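You operate a simulated robot arm through the tools that you are given. There is no shell and no other tool.

You run a simulated robot arm. Do the job below in one go: nothing can be reset, and whatever is moved stays where it is left.

TASK
Take the cap block off the rail and sand the old glue away.
Fine: free the clamp; the cap goes on the orange table; use the coarse sander and put it back. Set down upright: coarse sander. What is to be rubbed or washed off counts as gone when no trace of it is left.
Where things are to end (x, y in the base frame): cap block within 0.06 m of [0.47, -0.11].

It is judged by the outcome, as a careful person would: the job done as asked, and still so three seconds after it is handed in. It fails if anything else is knocked over, pushed out of place, dropped, spilled or broken. Lids that push on must go on centred and level and be pressed home; caps that screw on are set level and turned clockwise until they are tight.

THE ROBOT
A 7-joint arm with a two-finger parallel gripper, fixed in place. Base frame: the origin is at the foot of the arm, x ahead of it, y to its left, z up; the work surface is at about z = 0. Lengths are in m, angles in rad, forces in N, time in s.
With the tool pointing down near the work surface it reaches from about 0.22 to 0.58 m from the base axis. Its first joint turns from -1.152 to 1.152 rad. Payload 2.5 kg.
The tool frame sits at the grasp point between the pads (the TCP): z along the fingers, y along the line on which they close. The tips reach 0.023 m beyond it. Largest opening 0.094 m; finger width 0.038, thickness 0.01; the body of the gripper, 0.054 by 0.096 m, starts 0.039 m behind the TCP.
Orientation is that of the tool frame in the base frame, as [roll, pitch, yaw] about the fixed x, y, z axes, in that order (R = Rz(yaw) Ry(pitch) Rx(roll)). With the fingers straight down and closing along the base's y, the tool's x points along the base's -x, its y along +y and its z along -z.

THE INTERFACE
- The arm moves only by the tool apply_moves. Its argument "series" is a list of rows, each a list of 3 entries, a list of its own where there are three numbers: the finger opening in m, from 0 to 0.094, then the shift along the base's x, y, z in units of 25 mm (1.0 is 25 mm), then the turn, a rotation vector about the base's x, y, z in units of 8 degrees (1.0 is 8 degrees). In form: [[grip, [x, y, z], [ax, ay, az]], ...]. A call has 1 to 20 rows; each row shifts and turns the commanded pose from where the row before left it. A call with a number of a shift or a turn outside -1 to 1 is refused whole. A row lasts 0.2 s, in which the tool goes at most 0.05 m and 0.15 rad; a call with a longer step from one row to the next is refused whole, and so is a gripper value outside its range. Where a pose cannot be reached the arm comes as near as it can. A force on the tool above 40 N (or 10 N above the force at the start of the call, whichever is more), or a blocked arm, ends the call early, and 0.2 s more pass. Each finger travels about 0.108 m/s and halts on what it meets, pressing with about 24 N; the grip force reading is that of the motor and also rises with nothing between the fingers. The clock runs only during rows and for 0.2 s after the last one: add rows that do not move to give the fingers time. The reply holds the time, the measured pose of the TCP, the force on the tool along the base axes, the opening and the grip force, in the units named above and with some noise, with the torque about the TCP (base axes, N m) and any sound that the robot's microphone picked up, and new pictures: "views" is both (left out), scene, wrist or none.
- Cameras (640 x 400 px; columns grow to the right, rows downward): "scene" is fixed at [0.0835, -0.3922, 0.5429]; the picture's right is [0.99, -0.17, 0.00], its down [-0.10, -0.56, -0.82] and it looks along [0.14, 0.81, -0.57] (base axes); focal length 315 px, centre (320, 200). "wrist" rides on the gripper at [0.086, 0.016, -0.074] in the tool frame; the picture's right is [-0.18, 0.98, 0.00], its down [-0.58, -0.11, -0.81] and it looks along [-0.79, -0.15, 0.59] (tool axes); focal length 243 px, centre (320, 200). There is no depth. A picture from a camera that has moved, and an enlarged one, comes with that camera's place and axes in the base frame and with its lens.
- close_up(camera, box): a new picture of the part [left, top, right, bottom] of that camera's present view, enlarged. The clock stands still meanwhile.
- close_job(): hands the job in; it is judged then, once.

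Nothing tells you positions but the pictures and the camera data. Unless the task says otherwise, let go and move clear before handing in.

The tools are called after "Call:" as name(argument=value, ...) on one line, values as JSON. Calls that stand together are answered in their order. apply_moves: Moves the arm, as the interface text tells. Its arguments: {"type":"object","properties":{"series":{"type":"array"},"views":{"type":"string","enum":["both","scene","wrist","none"]}},"required":["series"]} The other tools are called the same way: close_up (camera, box) takes an enlarged picture of a part of a camera's view; close_job () hands the job in.

At the start:

```text
t: 0.0
eef_pos: [0.4013, 0.0741, 0.335]
tcp_rot: [-3.139, 0.001, 3.141]
force: [0.7, 0.2, 0.2]
wrist_torque: [0.01, 0.01, 0.0]
width: 0.0939
finger_force: 0.0
```

scene: 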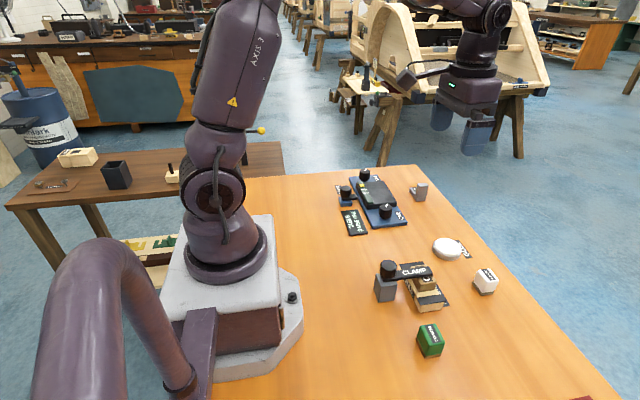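
wrist: 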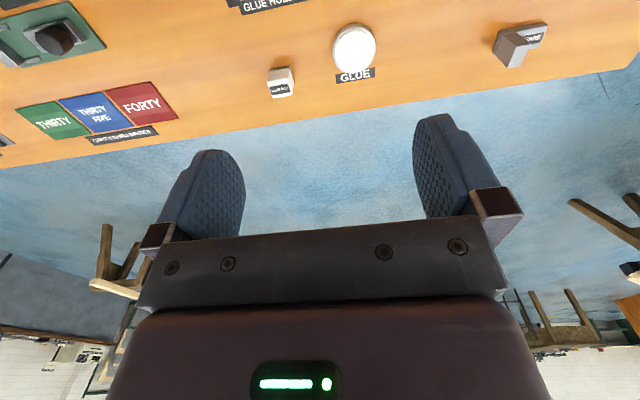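

I see an orange table with a clamp holding a block on a rail, several sanders or blocks, a glue pot and a device at the back. I'll zoom in to identify the parts before moving.

Call:
close_up(camera="scene", box=[350, 230, 510, 330])

Call:
close_up(camera="scene", box=[320, 160, 480, 260])

Call:
close_up(camera="scene", box=[380, 300, 540, 400])

Call:
close_up(camera="wrist", box=[0, 0, 320, 200])

Call:
close_up(camera="wrist", box=[220, 0, 600, 120])

```text
4.00 times, centred on (430, 280) of scene
camera zoom: at [0.0835, -0.3922, 0.5429], right [0.99, -0.17, 0.0], down [-0.1, -0.56, -0.82], along [0.14, 0.81, -0.57], focal length 1260 px, centre (-120, -120)
```

zoom: 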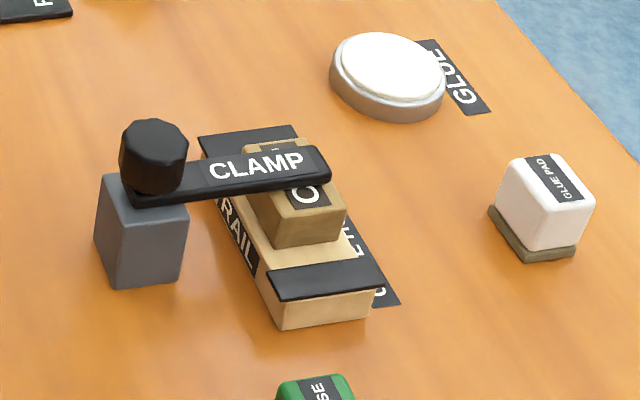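

```text
4.00 times, centred on (400, 210) of scene
camera zoom: at [0.0835, -0.3922, 0.5429], right [0.99, -0.17, 0.0], down [-0.1, -0.56, -0.82], along [0.14, 0.81, -0.57], focal length 1260 px, centre (0, 160)
```

zoom: 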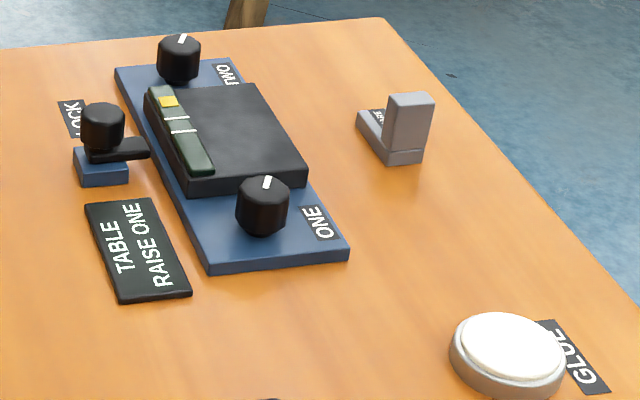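

```text
4.00 times, centred on (460, 350) of scene
camera zoom: at [0.0835, -0.3922, 0.5429], right [0.99, -0.17, 0.0], down [-0.1, -0.56, -0.82], along [0.14, 0.81, -0.57], focal length 1260 px, centre (-240, -400)
```

zoom: 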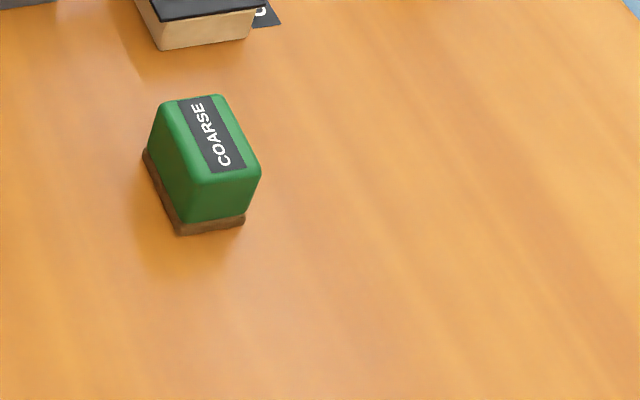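

```text
2.00 times, centred on (160, 100) of wrist
camera zoom: at [0.3165, 0.0901, 0.4093], right [0.18, 0.98, 0.0], down [0.58, -0.11, 0.81], along [0.79, -0.15, -0.59], focal length 485 px, centre (640, 400)
```

zoom: 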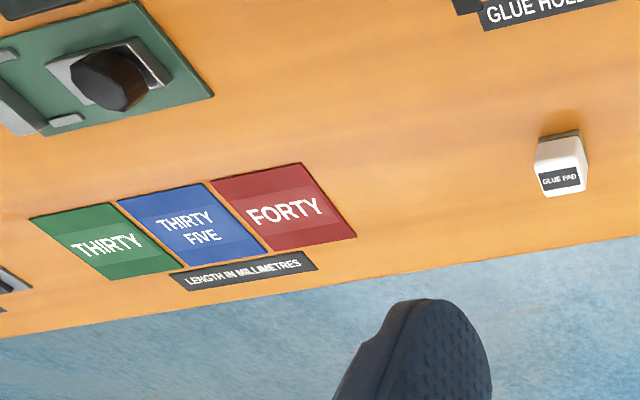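

```text
1.68 times, centred on (410, 60) of wrist
camera zoom: at [0.3165, 0.0901, 0.4093], right [0.18, 0.98, 0.0], down [0.58, -0.11, 0.81], along [0.79, -0.15, -0.59], focal length 409 px, centre (168, 436)
```

zoom: 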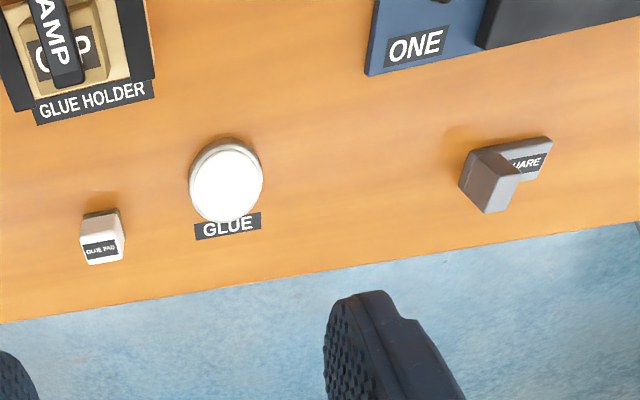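

The clamp post with its black knob sits near (0.29, 0.01). The cap is on the rail near (0.373, 0.014) under the clamp bar, and the coarse sander is near (0.331, -0.112). I'll bring the arm closer to see how the clamp works.

Call:
apply_moves(series=[[0.094, [-0.3, -0.4, -0.9], [0, 0, 0]], [0.094, [-0.3, -0.4, -0.9], [0, 0, 0]], [0.094, [-0.3, -0.4, -0.9], [0, 0, 0]], [0.094, [-0.3, -0.4, -0.9], [0, 0, 0]], [0.094, [-0.3, -0.4, -0.9], [0, 0, 0]], [0.094, [-0.3, -0.4, -0.5], [0, 0, 0]]])

```text
t: 1.4
eef_pos: [0.3574, 0.0117, 0.2093]
tcp_rot: [3.141, -0.001, -3.141]
force: [0.3, -0.5, 0.5]
wrist_torque: [0.04, 0.02, -0.03]
width: 0.0939
finger_force: 0.0
camera wrist: at [0.2712, 0.0288, 0.2844], right [0.18, 0.98, 0.0], down [0.58, -0.11, 0.81], along [0.79, -0.15, -0.59], focal length 243 px, centre (320, 200)
```

scene: 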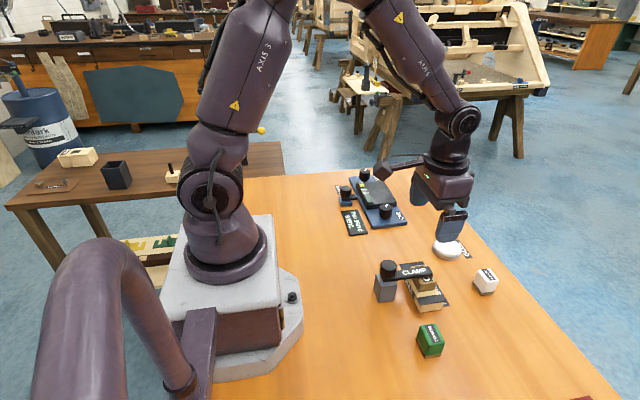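
wrist: 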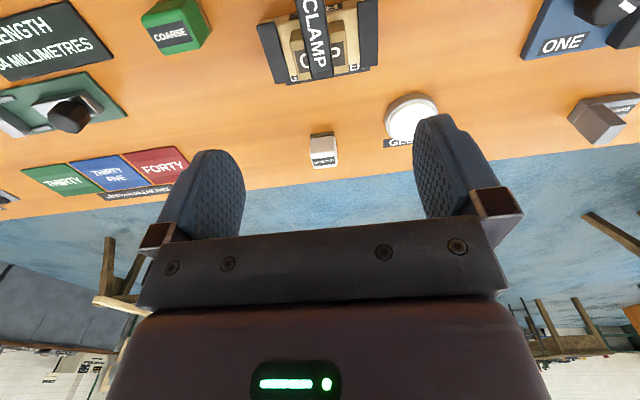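

The clamp is at the top edge of the wrist view. I'll back up a little along x to see the clamp post and knob fully.

Call:
apply_moves(series=[[0.094, [-1, 0, 0], [0, 0, 0]], [0.094, [-1, 0, 0], [0, 0, 0]], [0.094, [-1, 0, 0], [0, 0, 0]], [0.094, [0, 0, 0], [0, 0, 0]]], views="wrist")

Call:
close_up(camera="wrist", box=[200, 0, 440, 150])

Call:
close_up(camera="scene", box=[365, 250, 461, 310])

```text
t: 2.4
eef_pos: [0.2801, 0.0143, 0.2096]
tcp_rot: [-3.141, 0.001, -3.141]
force: [0.4, 0.4, 1.0]
wrist_torque: [0.01, -0.02, -0.01]
width: 0.0939
finger_force: 0.2
camera wrist: at [0.1962, 0.0303, 0.285], right [0.18, 0.98, 0.0], down [0.58, -0.11, 0.81], along [0.79, -0.15, -0.59], focal length 243 px, centre (320, 200)
```

wrist: 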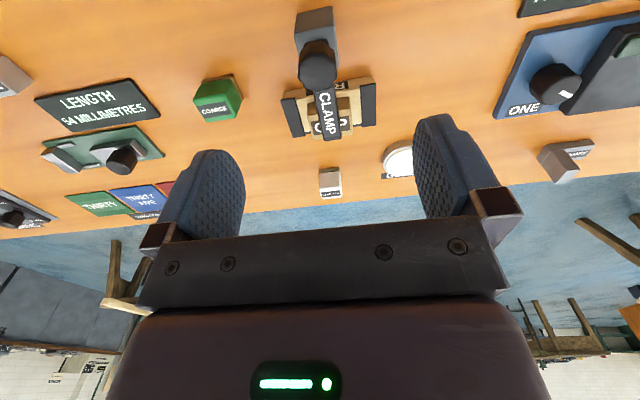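

```text
2.67 times, centred on (320, 75) of wrist
camera zoom: at [0.1962, 0.0303, 0.285], right [0.18, 0.98, 0.0], down [0.58, -0.11, 0.81], along [0.79, -0.15, -0.59], focal length 647 px, centre (320, 533)
```

zoom: 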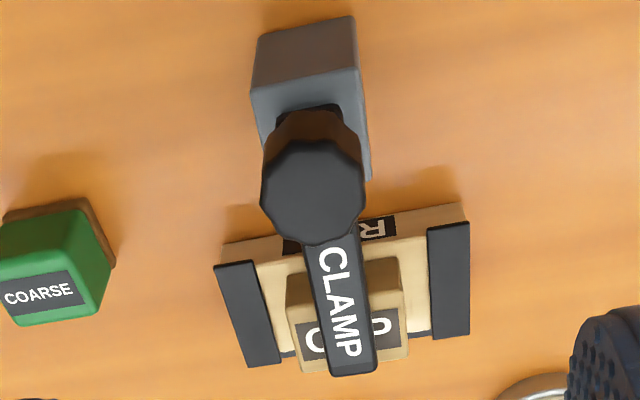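

```text
6.67 times, centred on (413, 280) of scene
camera zoom: at [0.0835, -0.3922, 0.5429], right [0.99, -0.17, 0.0], down [-0.1, -0.56, -0.82], along [0.14, 0.81, -0.57], focal length 2099 px, centre (-300, -333)
```

zoom: 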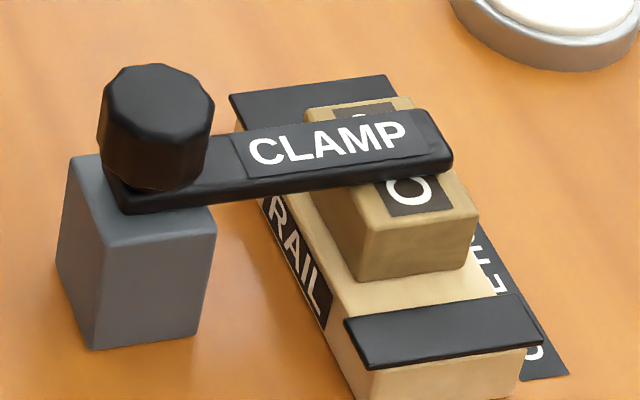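

The knob's top is at about (0.2885, 0.0107, 0.091) by crossing the two camera views, with the clamp arm just below it. I'll lower the open fingers around the knob and grip it.

Call:
apply_moves(series=[[0.08, [0.06, -0.03, -0.9], [0, 0, 0]], [0.07, [0.06, -0.03, -0.9], [0, 0, 0]], [0.07, [0.06, -0.03, -0.9], [0, 0, 0]], [0.07, [0.06, -0.03, -0.9], [0, 0, 0]], [0.07, [0.06, -0.03, -0.8], [0, 0, 0]], [0.07, [0, 0, 0], [0, 0, 0]]])

Call:
close_up(camera="scene", box=[341, 210, 469, 290])

```text
t: 3.8
eef_pos: [0.2907, 0.0089, 0.0991]
tcp_rot: [-3.14, 0.0, -3.141]
force: [-0.9, 0.2, -0.1]
wrist_torque: [0.02, -0.01, 0.0]
width: 0.0703
finger_force: 0.0
camera wrist: at [0.204, 0.0254, 0.1742], right [0.18, 0.98, 0.0], down [0.58, -0.11, 0.81], along [0.79, -0.15, -0.59], focal length 243 px, centre (320, 200)
```

scene: 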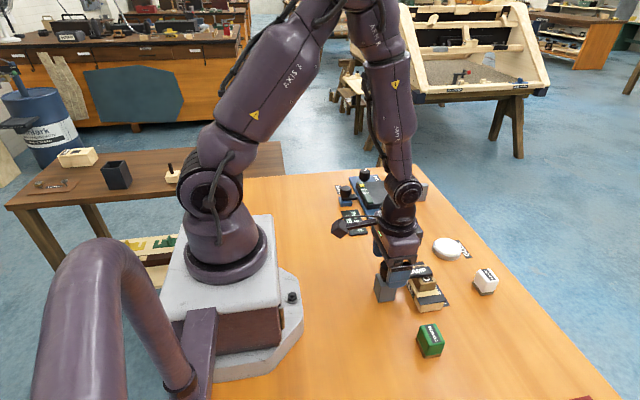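
wrist: 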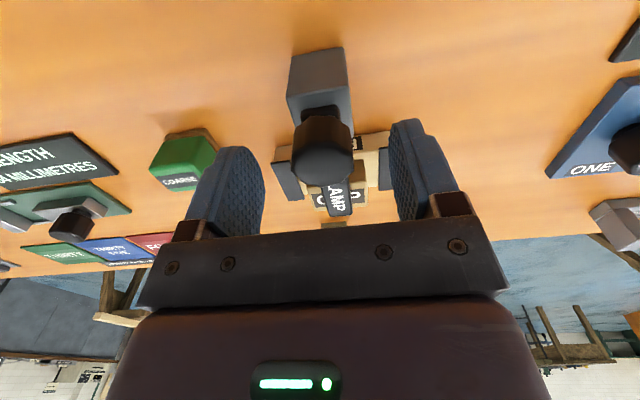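

```text
5.00 times, centred on (405, 250) of scene
camera zoom: at [0.0835, -0.3922, 0.5429], right [0.99, -0.17, 0.0], down [-0.1, -0.56, -0.82], along [0.14, 0.81, -0.57], focal length 1574 px, centre (-105, -50)
```

zoom: 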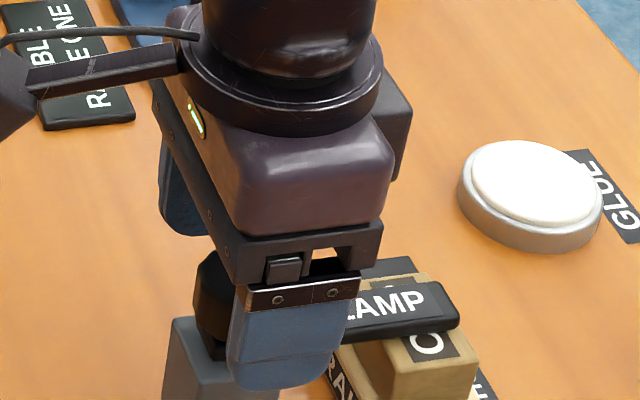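

The fingers straddle the knob well. Next I'll drop 20 mm and close on it.

Call:
apply_moves(series=[[0.07, [-0.04, 0.04, -0.8], [0, 0, 0]], [0.07, [0, 0, 0], [0, 0, 0]], [0.03, [0, 0, 0], [0, 0, 0]], [0.03, [0, 0, 0], [0, 0, 0]], [0.03, [0, 0, 0], [0, 0, 0]]])

```text
t: 5.0
eef_pos: [0.2878, 0.0102, 0.0792]
tcp_rot: [-3.14, 0.0, -3.141]
force: [2.8, -3.1, -6.0]
wrist_torque: [0.39, -0.08, 0.02]
width: 0.0319
finger_force: 45.0
camera wrist: at [0.203, 0.0267, 0.1543], right [0.18, 0.98, 0.0], down [0.58, -0.11, 0.81], along [0.79, -0.15, -0.59], focal length 243 px, centre (320, 200)
```

scene: 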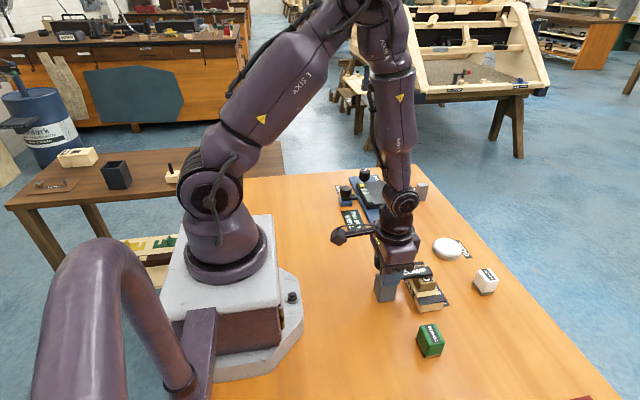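
wrist: 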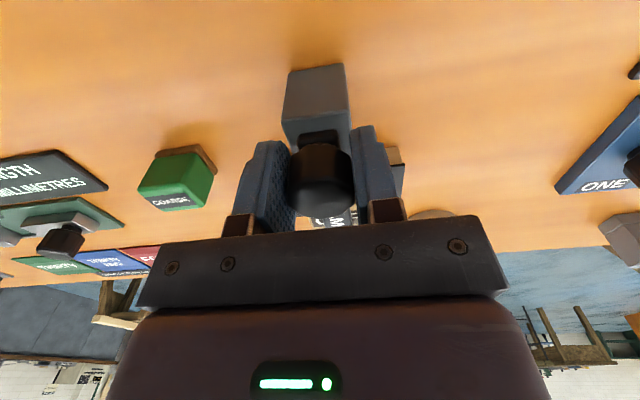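

The knob is gripped (width 0.032). I'll try a gentle counter-clockwise turn and see how the clamp arm responds.

Call:
apply_moves(series=[[0.03, [0, 0, 0], [0, 0, 0.6]], [0.03, [0, 0, 0], [0, 0, 0.7]], [0.03, [0, 0, 0], [0, 0, 0.7]], [0.03, [0, 0, 0], [0, 0, 0]]])

Call:
close_up(camera="scene", box=[341, 230, 469, 310])

```text
t: 6.0
eef_pos: [0.288, 0.0099, 0.0798]
tcp_rot: [-3.142, 0.0, -2.861]
force: [9.3, -10.6, -20.3]
wrist_torque: [0.41, -0.08, -0.01]
width: 0.0318
finger_force: 45.1
camera wrist: at [0.2019, 0.0018, 0.1543], right [-0.09, 1.0, 0.0], down [0.59, 0.06, 0.81], along [0.8, 0.08, -0.59], focal length 243 px, centre (320, 200)
```

scene: 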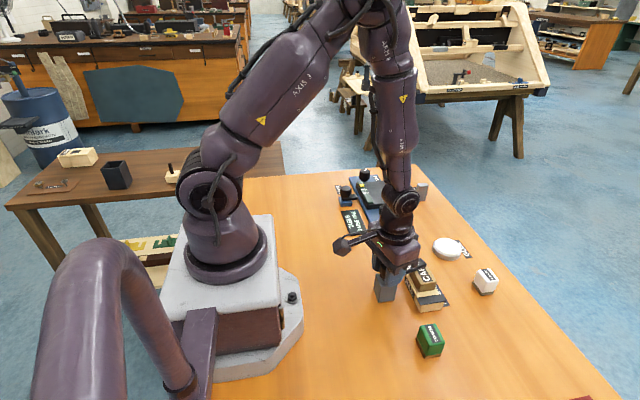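
wrist: 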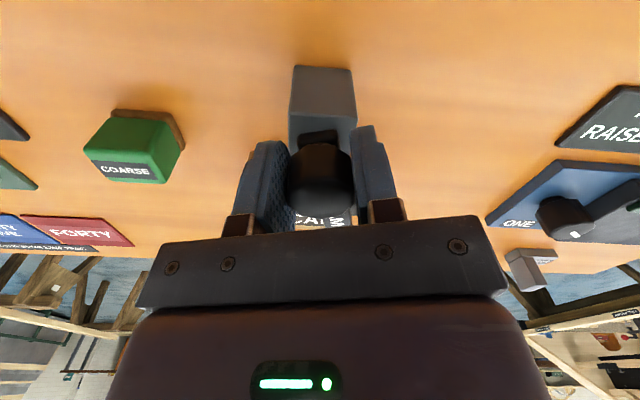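

```text
5.00 times, centred on (405, 270) of scene
camera zoom: at [0.0836, -0.3922, 0.5429], right [0.99, -0.17, 0.0], down [-0.1, -0.56, -0.82], along [0.14, 0.81, -0.57], focal length 1574 px, centre (-105, -150)
```

zoom: 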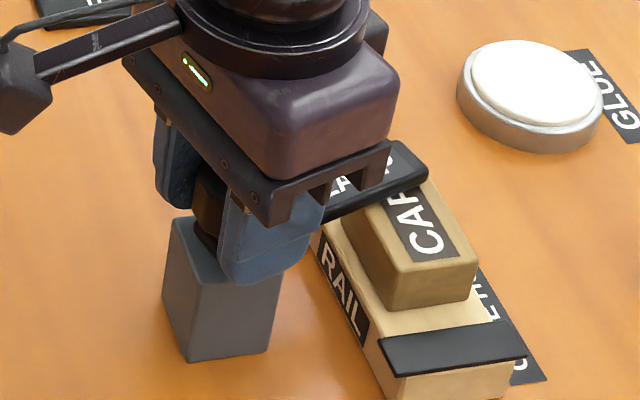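

The clamp arm swings with the knob, away from the cap. Some force is building up, so I'll keep turning with a slight adjustment to ease it.

Call:
apply_moves(series=[[0.03, [0, 0, -0.04], [0, 0, 0]], [0.03, [0, 0, -0.04], [0, 0, 0.7]], [0.03, [0, 0, 0], [0, 0, 0.7]], [0.03, [0, 0, 0], [0, 0, 0]]], views="none")

```text
t: 7.0
eef_pos: [0.2893, 0.0098, 0.0787]
tcp_rot: [-3.14, 0.001, -2.667]
force: [-1.3, -1.2, 0.8]
wrist_torque: [0.7, -0.25, -0.01]
width: 0.0317
finger_force: 45.2
stopped in row 4: the force on the tool passed its limit at 41 N (the readings are from after the stop); the commanded pose is now the measured one
```

The clamp turns freely, and the force limit just reset the commanded pose. I'll continue in short calls.

Call:
apply_moves(series=[[0.03, [0, 0, 0], [0, 0, 0.8]], [0.03, [0, 0, 0], [0, 0, 0.8]]], views="none")

```text
t: 7.6
eef_pos: [0.289, 0.0101, 0.0788]
tcp_rot: [-3.139, 0.0, -2.443]
force: [-7.7, -5.7, 14.0]
wrist_torque: [1.25, -0.62, 0.0]
width: 0.0314
finger_force: 44.7
```

Stiff contact with small offsets is producing the forces. I'll make tiny compensations while I continue the turn.

Call:
apply_moves(series=[[0.03, [-0.01, -0.01, 0.02], [0, 0, 0.8]], [0.03, [0, 0, 0], [0, 0, 0.8]]], views="none")

```text
t: 8.2
eef_pos: [0.2898, 0.0094, 0.0797]
tcp_rot: [-3.139, 0.001, -2.218]
force: [9.0, -3.6, -15.9]
wrist_torque: [-0.54, 1.12, -0.03]
width: 0.032
finger_force: 44.9
```

Call:
apply_moves(series=[[0.03, [0.005, 0, -0.01], [0, 0, 0.8]], [0.03, [0, 0, 0], [0, 0, 0.8]]], views="both")

```text
t: 8.8
eef_pos: [0.2904, 0.0092, 0.0793]
tcp_rot: [-3.136, 0.002, -1.995]
force: [12.4, -6.3, -20.2]
wrist_torque: [-0.06, 0.54, -0.03]
width: 0.0318
finger_force: 44.6
camera wrist: at [0.2397, -0.0628, 0.1531], right [-0.82, 0.57, 0.0], down [0.34, 0.48, 0.81], along [0.46, 0.66, -0.59], focal length 243 px, centre (320, 200)
```

scene: 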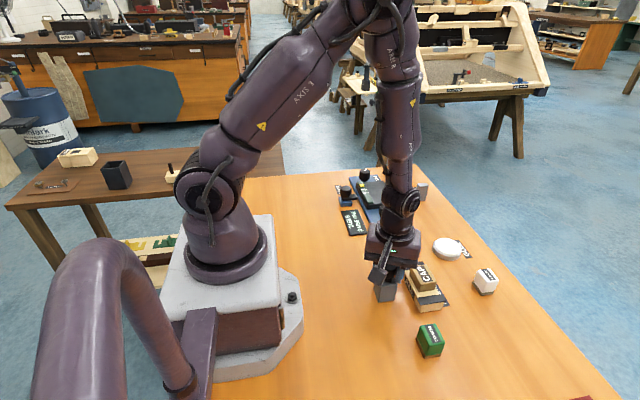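
wrist: 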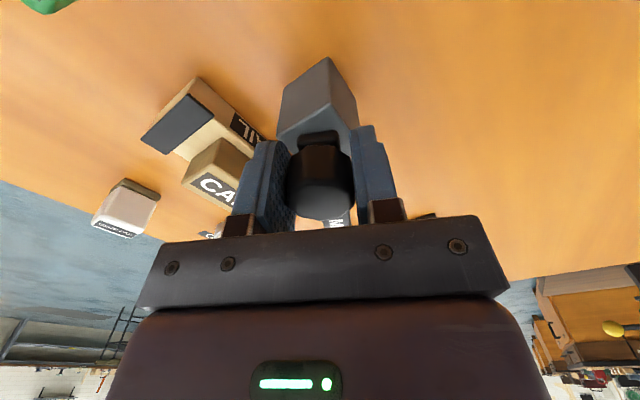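

The arm is now about 66° round and clear of the cap's centre. I'll finish the turn to about 90°.

Call:
apply_moves(series=[[0.03, [0.008, -0.004, -0.014], [0, 0, 0.8]], [0.03, [0, 0, 0], [0, 0, 0.8]], [0.03, [0, 0, 0], [0, 0, 0.6]]], views="none")

```text
t: 9.6
eef_pos: [0.2894, 0.0083, 0.0788]
tcp_rot: [-3.14, -0.001, -1.688]
force: [10.2, -10.5, 0.8]
wrist_torque: [1.0, 0.21, -0.03]
width: 0.0319
finger_force: 45.2
```

Call:
apply_moves(series=[[0.03, [0, 0, 0], [0, 0, 0.7]], [0.055, [0, 0, 0], [0, 0, 0]], [0.06, [0, 0, 0], [0, 0, 0]], [0.06, [0, 0, 0.6], [0, 0, 0]], [0.06, [0, 0, 1], [0, 0, 0]], [0.06, [0, 0, 1], [0, 0, 0]], [0.06, [0, 0, 1], [0, 0, 0]], [0.06, [0, 0, 0], [0, 0, 0]]])

Call:
close_up(camera="scene", box=[350, 230, 478, 310])

```text
t: 11.4
eef_pos: [0.2889, 0.0086, 0.169]
tcp_rot: [-3.14, 0.001, -1.594]
force: [-0.5, -0.3, 0.4]
wrist_torque: [0.03, 0.0, 0.0]
width: 0.06
finger_force: 0.2
camera wrist: at [0.2716, -0.0766, 0.2432], right [-0.98, 0.21, 0.0], down [0.12, 0.58, 0.81], along [0.17, 0.79, -0.59], focal length 243 px, centre (320, 200)
```

scene: 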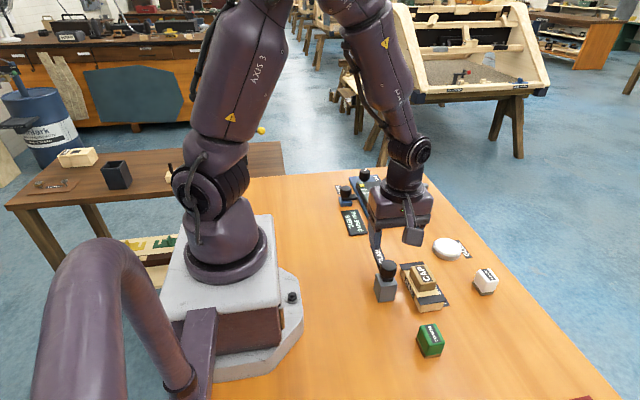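
wrist: 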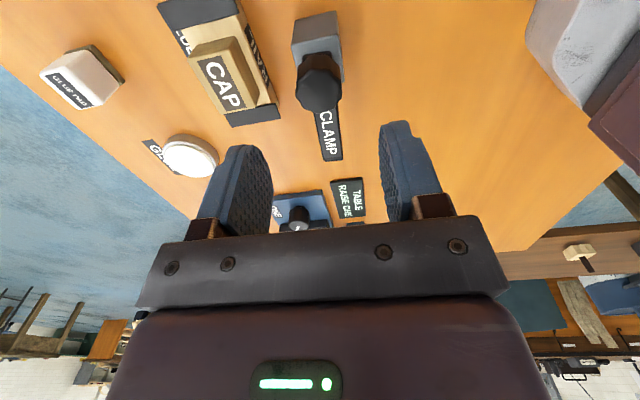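

```text
5.00 times, centred on (414, 270) of scene
camera zoom: at [0.0835, -0.3922, 0.5429], right [0.99, -0.17, 0.0], down [-0.1, -0.56, -0.82], along [0.14, 0.81, -0.57], focal length 1574 px, centre (-150, -150)
```

zoom: 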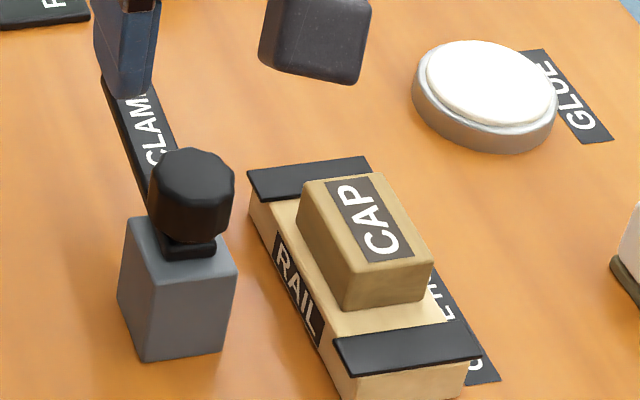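

The clamp is swung clear and the cap is exposed on the rail. I'll zoom with the wrist camera to pin down the cap's position.

Call:
close_up(camera="wrist", box=[140, 0, 300, 130])

Call:
close_up(camera="scene", box=[392, 255, 456, 315])

```text
3.08 times, centred on (220, 65) of wrist
camera zoom: at [0.2716, -0.0766, 0.2432], right [-0.98, 0.21, 0.0], down [0.12, 0.58, 0.81], along [0.17, 0.79, -0.59], focal length 746 px, centre (628, 615)
```

zoom: 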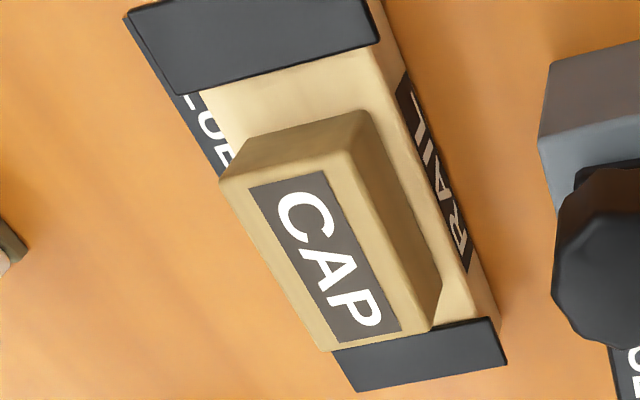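

```text
6.67 times, centred on (424, 285) of scene
camera zoom: at [0.0835, -0.3922, 0.5429], right [0.99, -0.17, 0.0], down [-0.1, -0.56, -0.82], along [0.14, 0.81, -0.57], focal length 2099 px, centre (-373, -367)
```

zoom: 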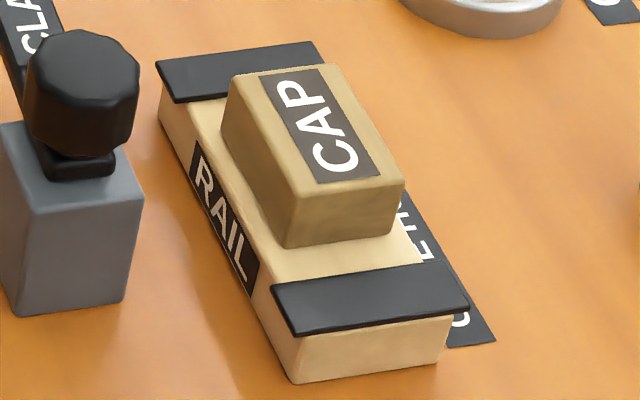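

The cap is centred at about (0.3715, 0.0115), spanning z 0.021 to 0.047, and the fingers already close along x. I'll move above it and check alignment.

Call:
apply_moves(series=[[0.06, [0.823, 0.025, -0.4], [0, 0, 0.16]], [0.06, [0.823, 0.025, -0.4], [0, 0, 0]], [0.06, [0.823, 0.025, -0.4], [0, 0, 0]], [0.06, [0.823, 0.025, -0.6], [0, 0, 0]], [0.06, [0, 0, -0.8], [0, 0, 0]], [0.06, [0, 0, 0], [0, 0, 0]]])

Call:
close_up(camera="scene", box=[360, 220, 488, 320])

```text
t: 12.8
eef_pos: [0.3723, 0.011, 0.1032]
tcp_rot: [3.141, 0.0, -1.57]
force: [0.3, -0.1, 0.3]
wrist_torque: [0.01, -0.02, 0.01]
width: 0.0602
finger_force: 0.0
camera wrist: at [0.3568, -0.0746, 0.1778], right [-0.98, 0.18, 0.0], down [0.11, 0.58, 0.81], along [0.15, 0.79, -0.59], focal length 243 px, centre (320, 200)
```

scene: 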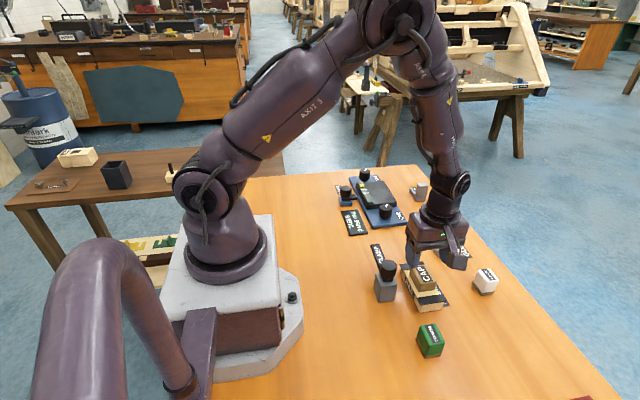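
wrist: 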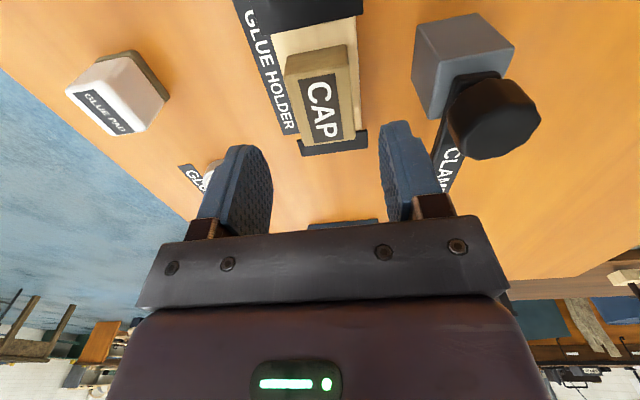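

```text
4.00 times, centred on (424, 270) of scene
camera zoom: at [0.0836, -0.3922, 0.5429], right [0.99, -0.17, 0.0], down [-0.1, -0.56, -0.82], along [0.14, 0.81, -0.57], focal length 1260 px, centre (-96, -80)
```

zoom: 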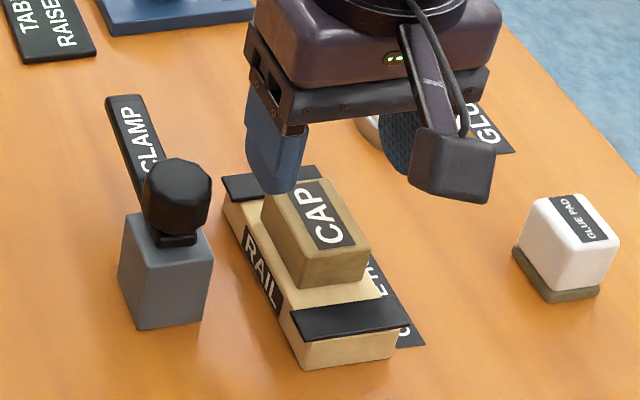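

Alignment looks good, with the cap within a millimetre or so of the tool axis. I'll descend and grip the cap.

Call:
apply_moves(series=[[0.06, [-0.03, 0, -0.8], [0, 0, 0]], [0.06, [0, 0, -0.8], [0, 0, 0]], [0.06, [0, 0, -0.62], [0, 0, 0]], [0.06, [0, 0, 0], [0, 0, 0]]])

Call:
close_up(camera="scene", box=[376, 240, 472, 315])

```text
t: 13.8
eef_pos: [0.3704, 0.0113, 0.0483]
tcp_rot: [-3.139, 0.002, -1.57]
force: [0.3, 0.4, 0.4]
wrist_torque: [0.07, -0.02, -0.02]
width: 0.0602
finger_force: 0.1
camera wrist: at [0.3556, -0.0746, 0.1221], right [-0.98, 0.18, 0.0], down [0.11, 0.58, 0.81], along [0.15, 0.79, -0.59], focal length 243 px, centre (320, 200)
```

scene: 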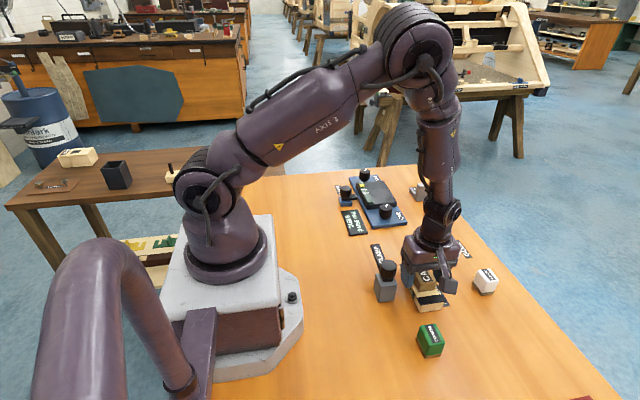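
wrist: 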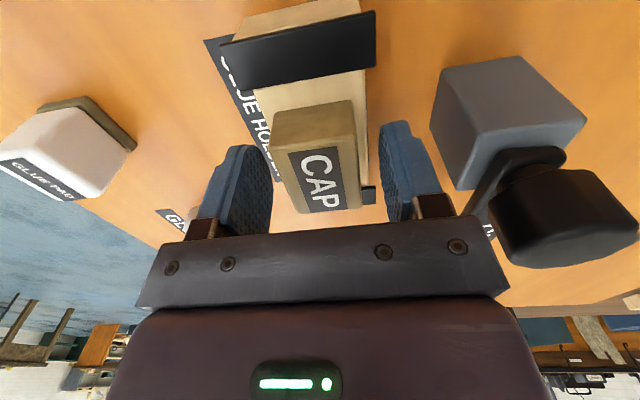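

```text
5.33 times, centred on (424, 278) of scene
camera zoom: at [0.0835, -0.3922, 0.5429], right [0.99, -0.17, 0.0], down [-0.1, -0.56, -0.82], along [0.14, 0.81, -0.57], focal length 1679 px, centre (-235, -213)
```

zoom: 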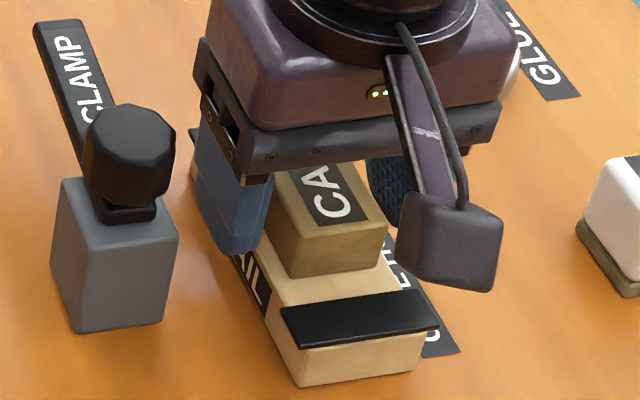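

The fingers straddle the cap above the rail's top. I'll close on it and lift.

Call:
apply_moves(series=[[0.028, [0, 0, 0], [0, 0, 0]], [0.028, [0, 0, 0], [0, 0, 0]], [0.028, [0, 0, 0], [0, 0, 0]]], views="wrist")

```text
t: 14.6
eef_pos: [0.3708, 0.0106, 0.0487]
tcp_rot: [-3.14, 0.001, -1.571]
force: [-1.0, -0.3, 0.2]
wrist_torque: [0.02, -0.02, 0.0]
width: 0.035
finger_force: 24.1
camera wrist: at [0.3556, -0.0747, 0.1224], right [-0.98, 0.18, 0.0], down [0.11, 0.58, 0.81], along [0.15, 0.79, -0.59], focal length 243 px, centre (320, 200)
```

wrist: 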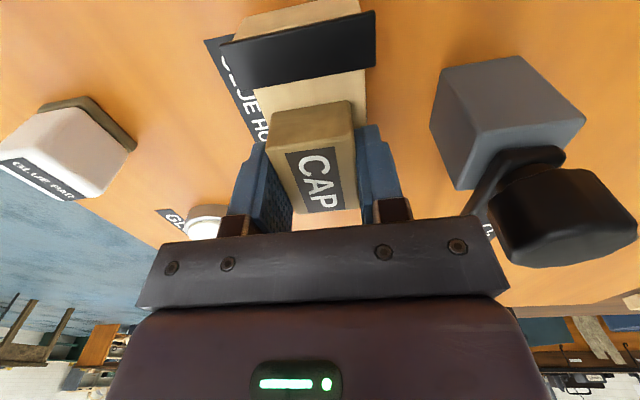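

The cap is gripped at 35 mm wide. I'll lift it straight up.

Call:
apply_moves(series=[[0.028, [0, 0, 0.3], [0, 0, 0]], [0.028, [0, 0, 0.6], [0, 0, 0]], [0.028, [0, 0, 0.8], [0, 0, 0]], [0.028, [0, 0, 0.8], [0, 0, 0]], [0.028, [0, 0, 0.5], [0, 0, 0]], [0.028, [0, 0, 0], [0, 0, 0]]])

Call:
close_up(camera="scene", box=[376, 240, 472, 315])

```text
t: 16.0
eef_pos: [0.3714, 0.0109, 0.1243]
tcp_rot: [-3.14, -0.001, -1.572]
force: [0.3, 0.3, -0.3]
wrist_torque: [0.01, 0.01, 0.0]
width: 0.0351
finger_force: 23.7
camera wrist: at [0.3551, -0.0749, 0.198], right [-0.98, 0.18, 0.0], down [0.11, 0.58, 0.81], along [0.15, 0.79, -0.59], focal length 243 px, centre (320, 200)
```

scene: 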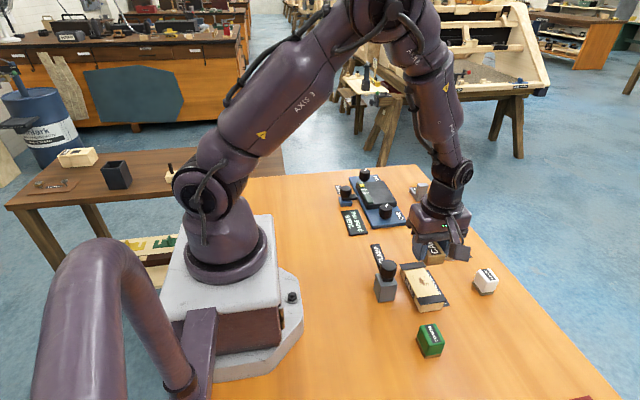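
wrist: 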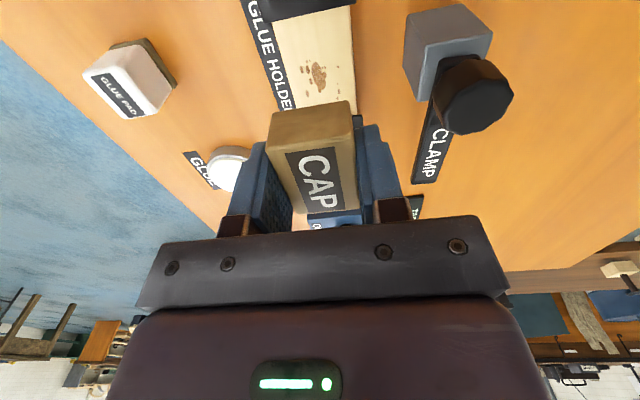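

```text
5.33 times, centred on (424, 278) of scene
camera zoom: at [0.0835, -0.3922, 0.5429], right [0.99, -0.17, 0.0], down [-0.1, -0.56, -0.82], along [0.14, 0.81, -0.57], focal length 1679 px, centre (-235, -213)
```

zoom: 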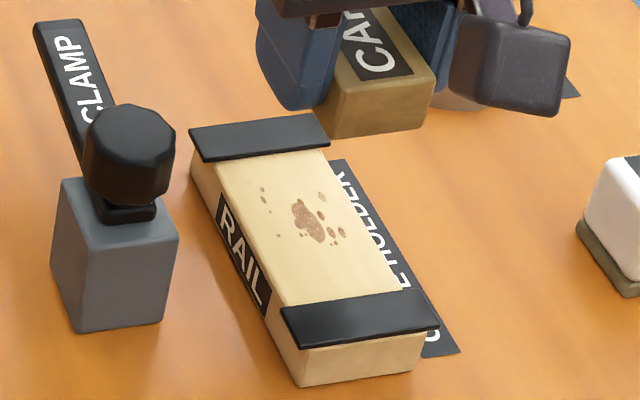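

Brown old-glue spots are now visible on top of the rail. I'll carry the cap to (0.47, -0.11) and lower it onto the table.

Call:
apply_moves(series=[[0.028, [0.79, -0.967, 0], [0, 0, 0]], [0.028, [0.79, -0.967, 0], [0, 0, 0]], [0.028, [0.79, -0.967, 0], [0, 0, 0]], [0.028, [0.79, -0.967, 0], [0, 0, 0]], [0.028, [0.79, -0.967, 0], [0, 0, 0]], [0.028, [0, 0, -0.9], [0, 0, 0]], [0.028, [0, 0, -0.9], [0, 0, 0]], [0.028, [0, 0, -0.9], [0, 0, 0]], [0.028, [0, 0, -0.6], [0, 0, 0]], [0.028, [0, 0, 0], [0, 0, 0]]])

Call:
close_up(camera="scene", box=[420, 250, 548, 350])

```text
t: 18.2
eef_pos: [0.4692, -0.109, 0.0406]
tcp_rot: [-3.14, 0.001, -1.57]
force: [-1.0, 0.2, -0.4]
wrist_torque: [-0.01, -0.01, 0.0]
width: 0.035
finger_force: 23.9
camera wrist: at [0.4536, -0.1954, 0.1147], right [-0.98, 0.18, 0.0], down [0.11, 0.58, 0.81], along [0.15, 0.79, -0.59], focal length 243 px, centre (320, 200)
```

scene: 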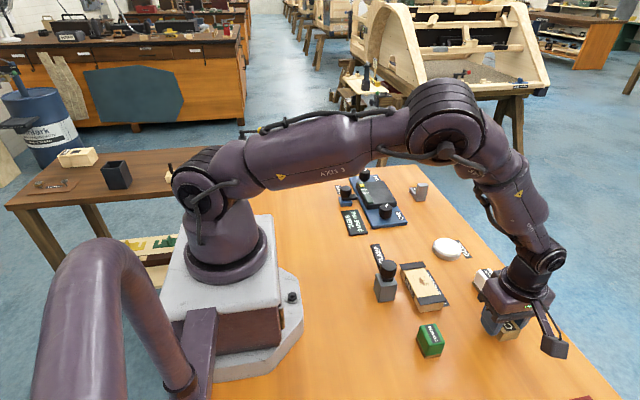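
wrist: 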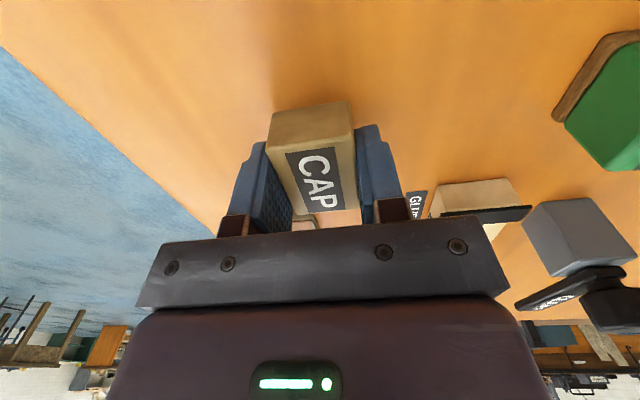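

```text
4.00 times, centred on (484, 300) of scene
camera zoom: at [0.0835, -0.3922, 0.5429], right [0.99, -0.17, 0.0], down [-0.1, -0.56, -0.82], along [0.14, 0.81, -0.57], focal length 1260 px, centre (-336, -200)
```

zoom: 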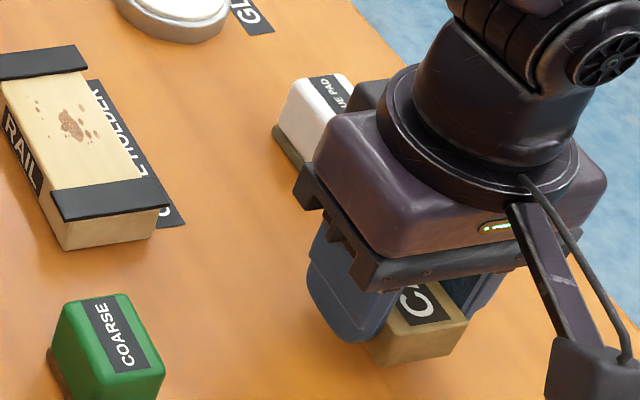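

Everything is clear here. I'll lower in small steps to contact.

Call:
apply_moves(series=[[0.028, [0, 0, -0.3], [0, 0, 0]], [0.028, [0, 0, -0.1], [0, 0, 0]], [0.028, [0, 0, -0.06], [0, 0, 0]], [0.028, [0, 0, 0], [0, 0, 0]]], views="none")

```text
t: 19.2
eef_pos: [0.469, -0.1084, 0.0291]
tcp_rot: [-3.138, 0.004, -1.57]
force: [0.3, 0.0, -0.2]
wrist_torque: [0.02, -0.02, 0.01]
width: 0.0353
finger_force: 24.3
```

Call:
apply_moves(series=[[0.028, [0, 0, -0.04], [0, 0, 0]], [0.028, [0, 0, -0.03], [0, 0, 0]], [0.028, [0, 0, 0], [0, 0, 0]]], views="scene")

Call:
close_up(camera="scene", box=[460, 290, 556, 350])

```text
t: 20.0
eef_pos: [0.4703, -0.1089, 0.0269]
tcp_rot: [-3.139, 0.001, -1.571]
force: [0.5, -0.9, 0.6]
wrist_torque: [0.0, -0.03, 0.05]
width: 0.0353
finger_force: 24.3
```

scene: 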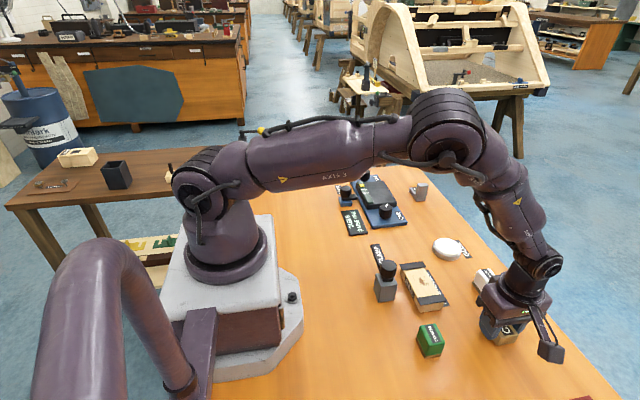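

```text
6.67 times, centred on (508, 320) of scene
camera zoom: at [0.0835, -0.3922, 0.5429], right [0.99, -0.17, 0.0], down [-0.1, -0.56, -0.82], along [0.14, 0.81, -0.57], focal length 2099 px, centre (-933, -600)
```

zoom: 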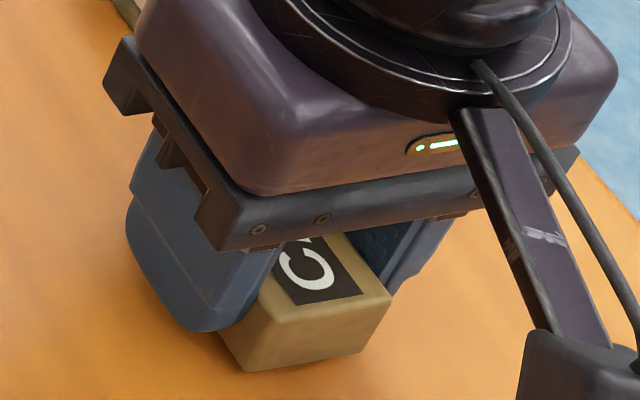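

Call:
apply_moves(series=[[0.028, [0, 0, -0.02], [0, 0, 0]], [0.028, [0, 0, -0.02], [0, 0, 0]], [0.028, [0, 0, 0], [0, 0, 0]]], views="none")

```text
t: 20.8
eef_pos: [0.469, -0.1095, 0.0262]
tcp_rot: [-3.14, 0.0, -1.572]
force: [0.3, 0.4, -0.2]
wrist_torque: [-0.01, 0.02, -0.03]
width: 0.0352
finger_force: 23.6
```

Call:
apply_moves(series=[[0.028, [0, 0, -0.02], [0, 0, 0]], [0.028, [0, 0, -0.02], [0, 0, 0]], [0.028, [0, 0, 0], [0, 0, 0]]], views="none")

```text
t: 21.6
eef_pos: [0.4699, -0.1091, 0.0249]
tcp_rot: [-3.141, -0.001, -1.572]
force: [-0.3, -0.9, -1.1]
wrist_torque: [0.01, 0.0, 0.02]
width: 0.0352
finger_force: 23.9
```

Call:
apply_moves(series=[[0.028, [0, 0, -0.02], [0, 0, 0]], [0.028, [0, 0, 0], [0, 0, 0]]], views="none")

Call:
close_up(camera="scene", box=[460, 290, 556, 350])

Call:
close_up(camera="wrist", box=[220, 80, 420, 240])

```text
t: 22.2
eef_pos: [0.4696, -0.1096, 0.0255]
tcp_rot: [-3.14, -0.002, -1.57]
force: [-0.1, 0.0, -0.5]
wrist_torque: [0.02, 0.0, -0.02]
width: 0.0354
finger_force: 24.3
```

```text
6.67 times, centred on (508, 320) of scene
camera zoom: at [0.0835, -0.3922, 0.5429], right [0.99, -0.17, 0.0], down [-0.1, -0.56, -0.82], along [0.14, 0.81, -0.57], focal length 2099 px, centre (-933, -600)
```

zoom: 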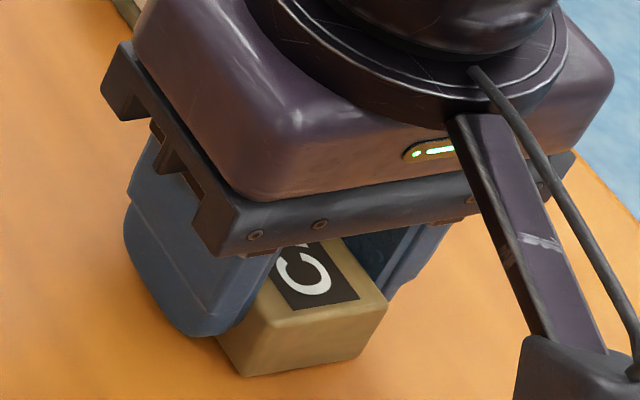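

```text
2.50 times, centred on (320, 160) of wrist
camera zoom: at [0.4543, -0.1955, 0.0993], right [-0.98, 0.18, 0.0], down [0.11, 0.58, 0.81], along [0.15, 0.79, -0.59], focal length 606 px, centre (320, 300)
```

zoom: 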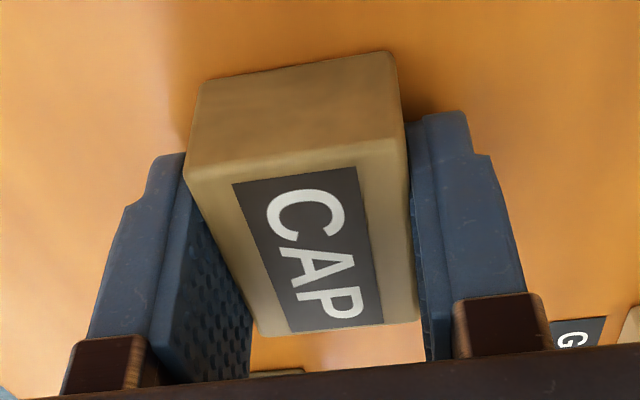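

Call:
apply_moves(series=[[0.028, [0, 0, -0.02], [0, 0, 0]], [0.028, [0, 0, -0.02], [0, 0, 0]], [0.028, [0, 0, 0], [0, 0, 0]]], views="none")

```text
t: 23.0
eef_pos: [0.4699, -0.1092, 0.0228]
tcp_rot: [-3.139, -0.001, -1.57]
force: [-0.2, -0.2, 1.9]
wrist_torque: [-0.02, 0.07, -0.04]
width: 0.0351
finger_force: 23.9
```

Call:
apply_moves(series=[[0.028, [0, 0, -0.012], [0, 0, 0]], [0.028, [0, 0, 0], [0, 0, 0]]], views="none")

```text
t: 23.6
eef_pos: [0.4701, -0.1099, 0.0235]
tcp_rot: [-3.14, -0.001, -1.571]
force: [-0.2, 1.0, 3.3]
wrist_torque: [0.01, 0.06, -0.01]
width: 0.0352
finger_force: 24.0
```

Contact with the table is made, with a gentle upward force. I'll release the cap and lift away.

Call:
apply_moves(series=[[0.05, [0, 0, 0], [0, 0, 0]], [0.06, [0, 0, 0], [0, 0, 0]], [0.06, [0, 0, 0.3], [0, 0, 0]], [0.06, [0, 0, 0.8], [0, 0, 0]], [0.06, [0, 0, 0.9], [0, 0, 0]], [0.06, [0, 0, 0.9], [0, 0, 0]], [0.06, [0, 0, 0.9], [0, 0, 0]], [0.06, [0, 0, 0], [0, 0, 0]]])

```text
t: 25.4
eef_pos: [0.4701, -0.1099, 0.119]
tcp_rot: [-3.139, 0.001, -1.572]
force: [0.1, -0.8, 0.2]
wrist_torque: [-0.01, -0.03, 0.04]
width: 0.0599
finger_force: 0.1
camera wrist: at [0.4545, -0.1958, 0.1932], right [-0.98, 0.18, 0.0], down [0.11, 0.58, 0.81], along [0.15, 0.79, -0.59], focal length 243 px, centre (320, 200)
```

scene: 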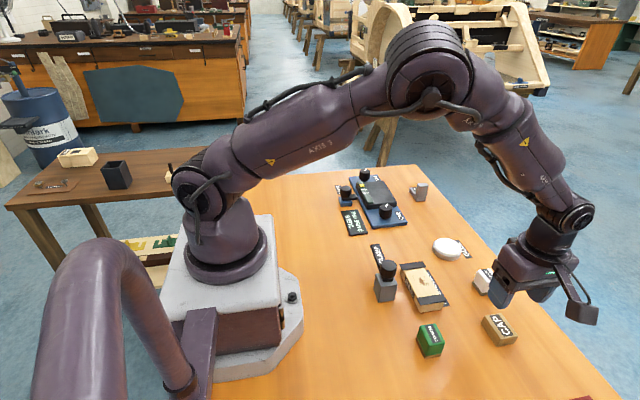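
wrist: 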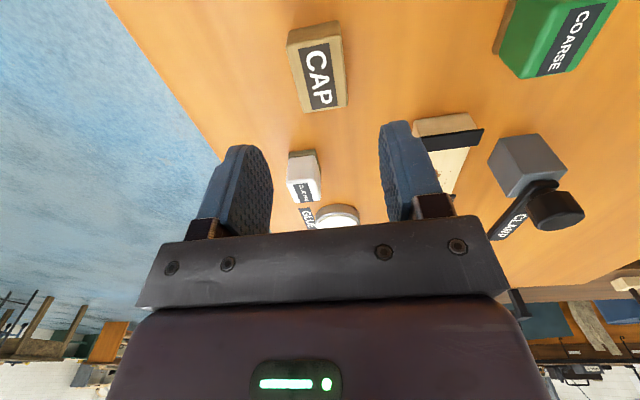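

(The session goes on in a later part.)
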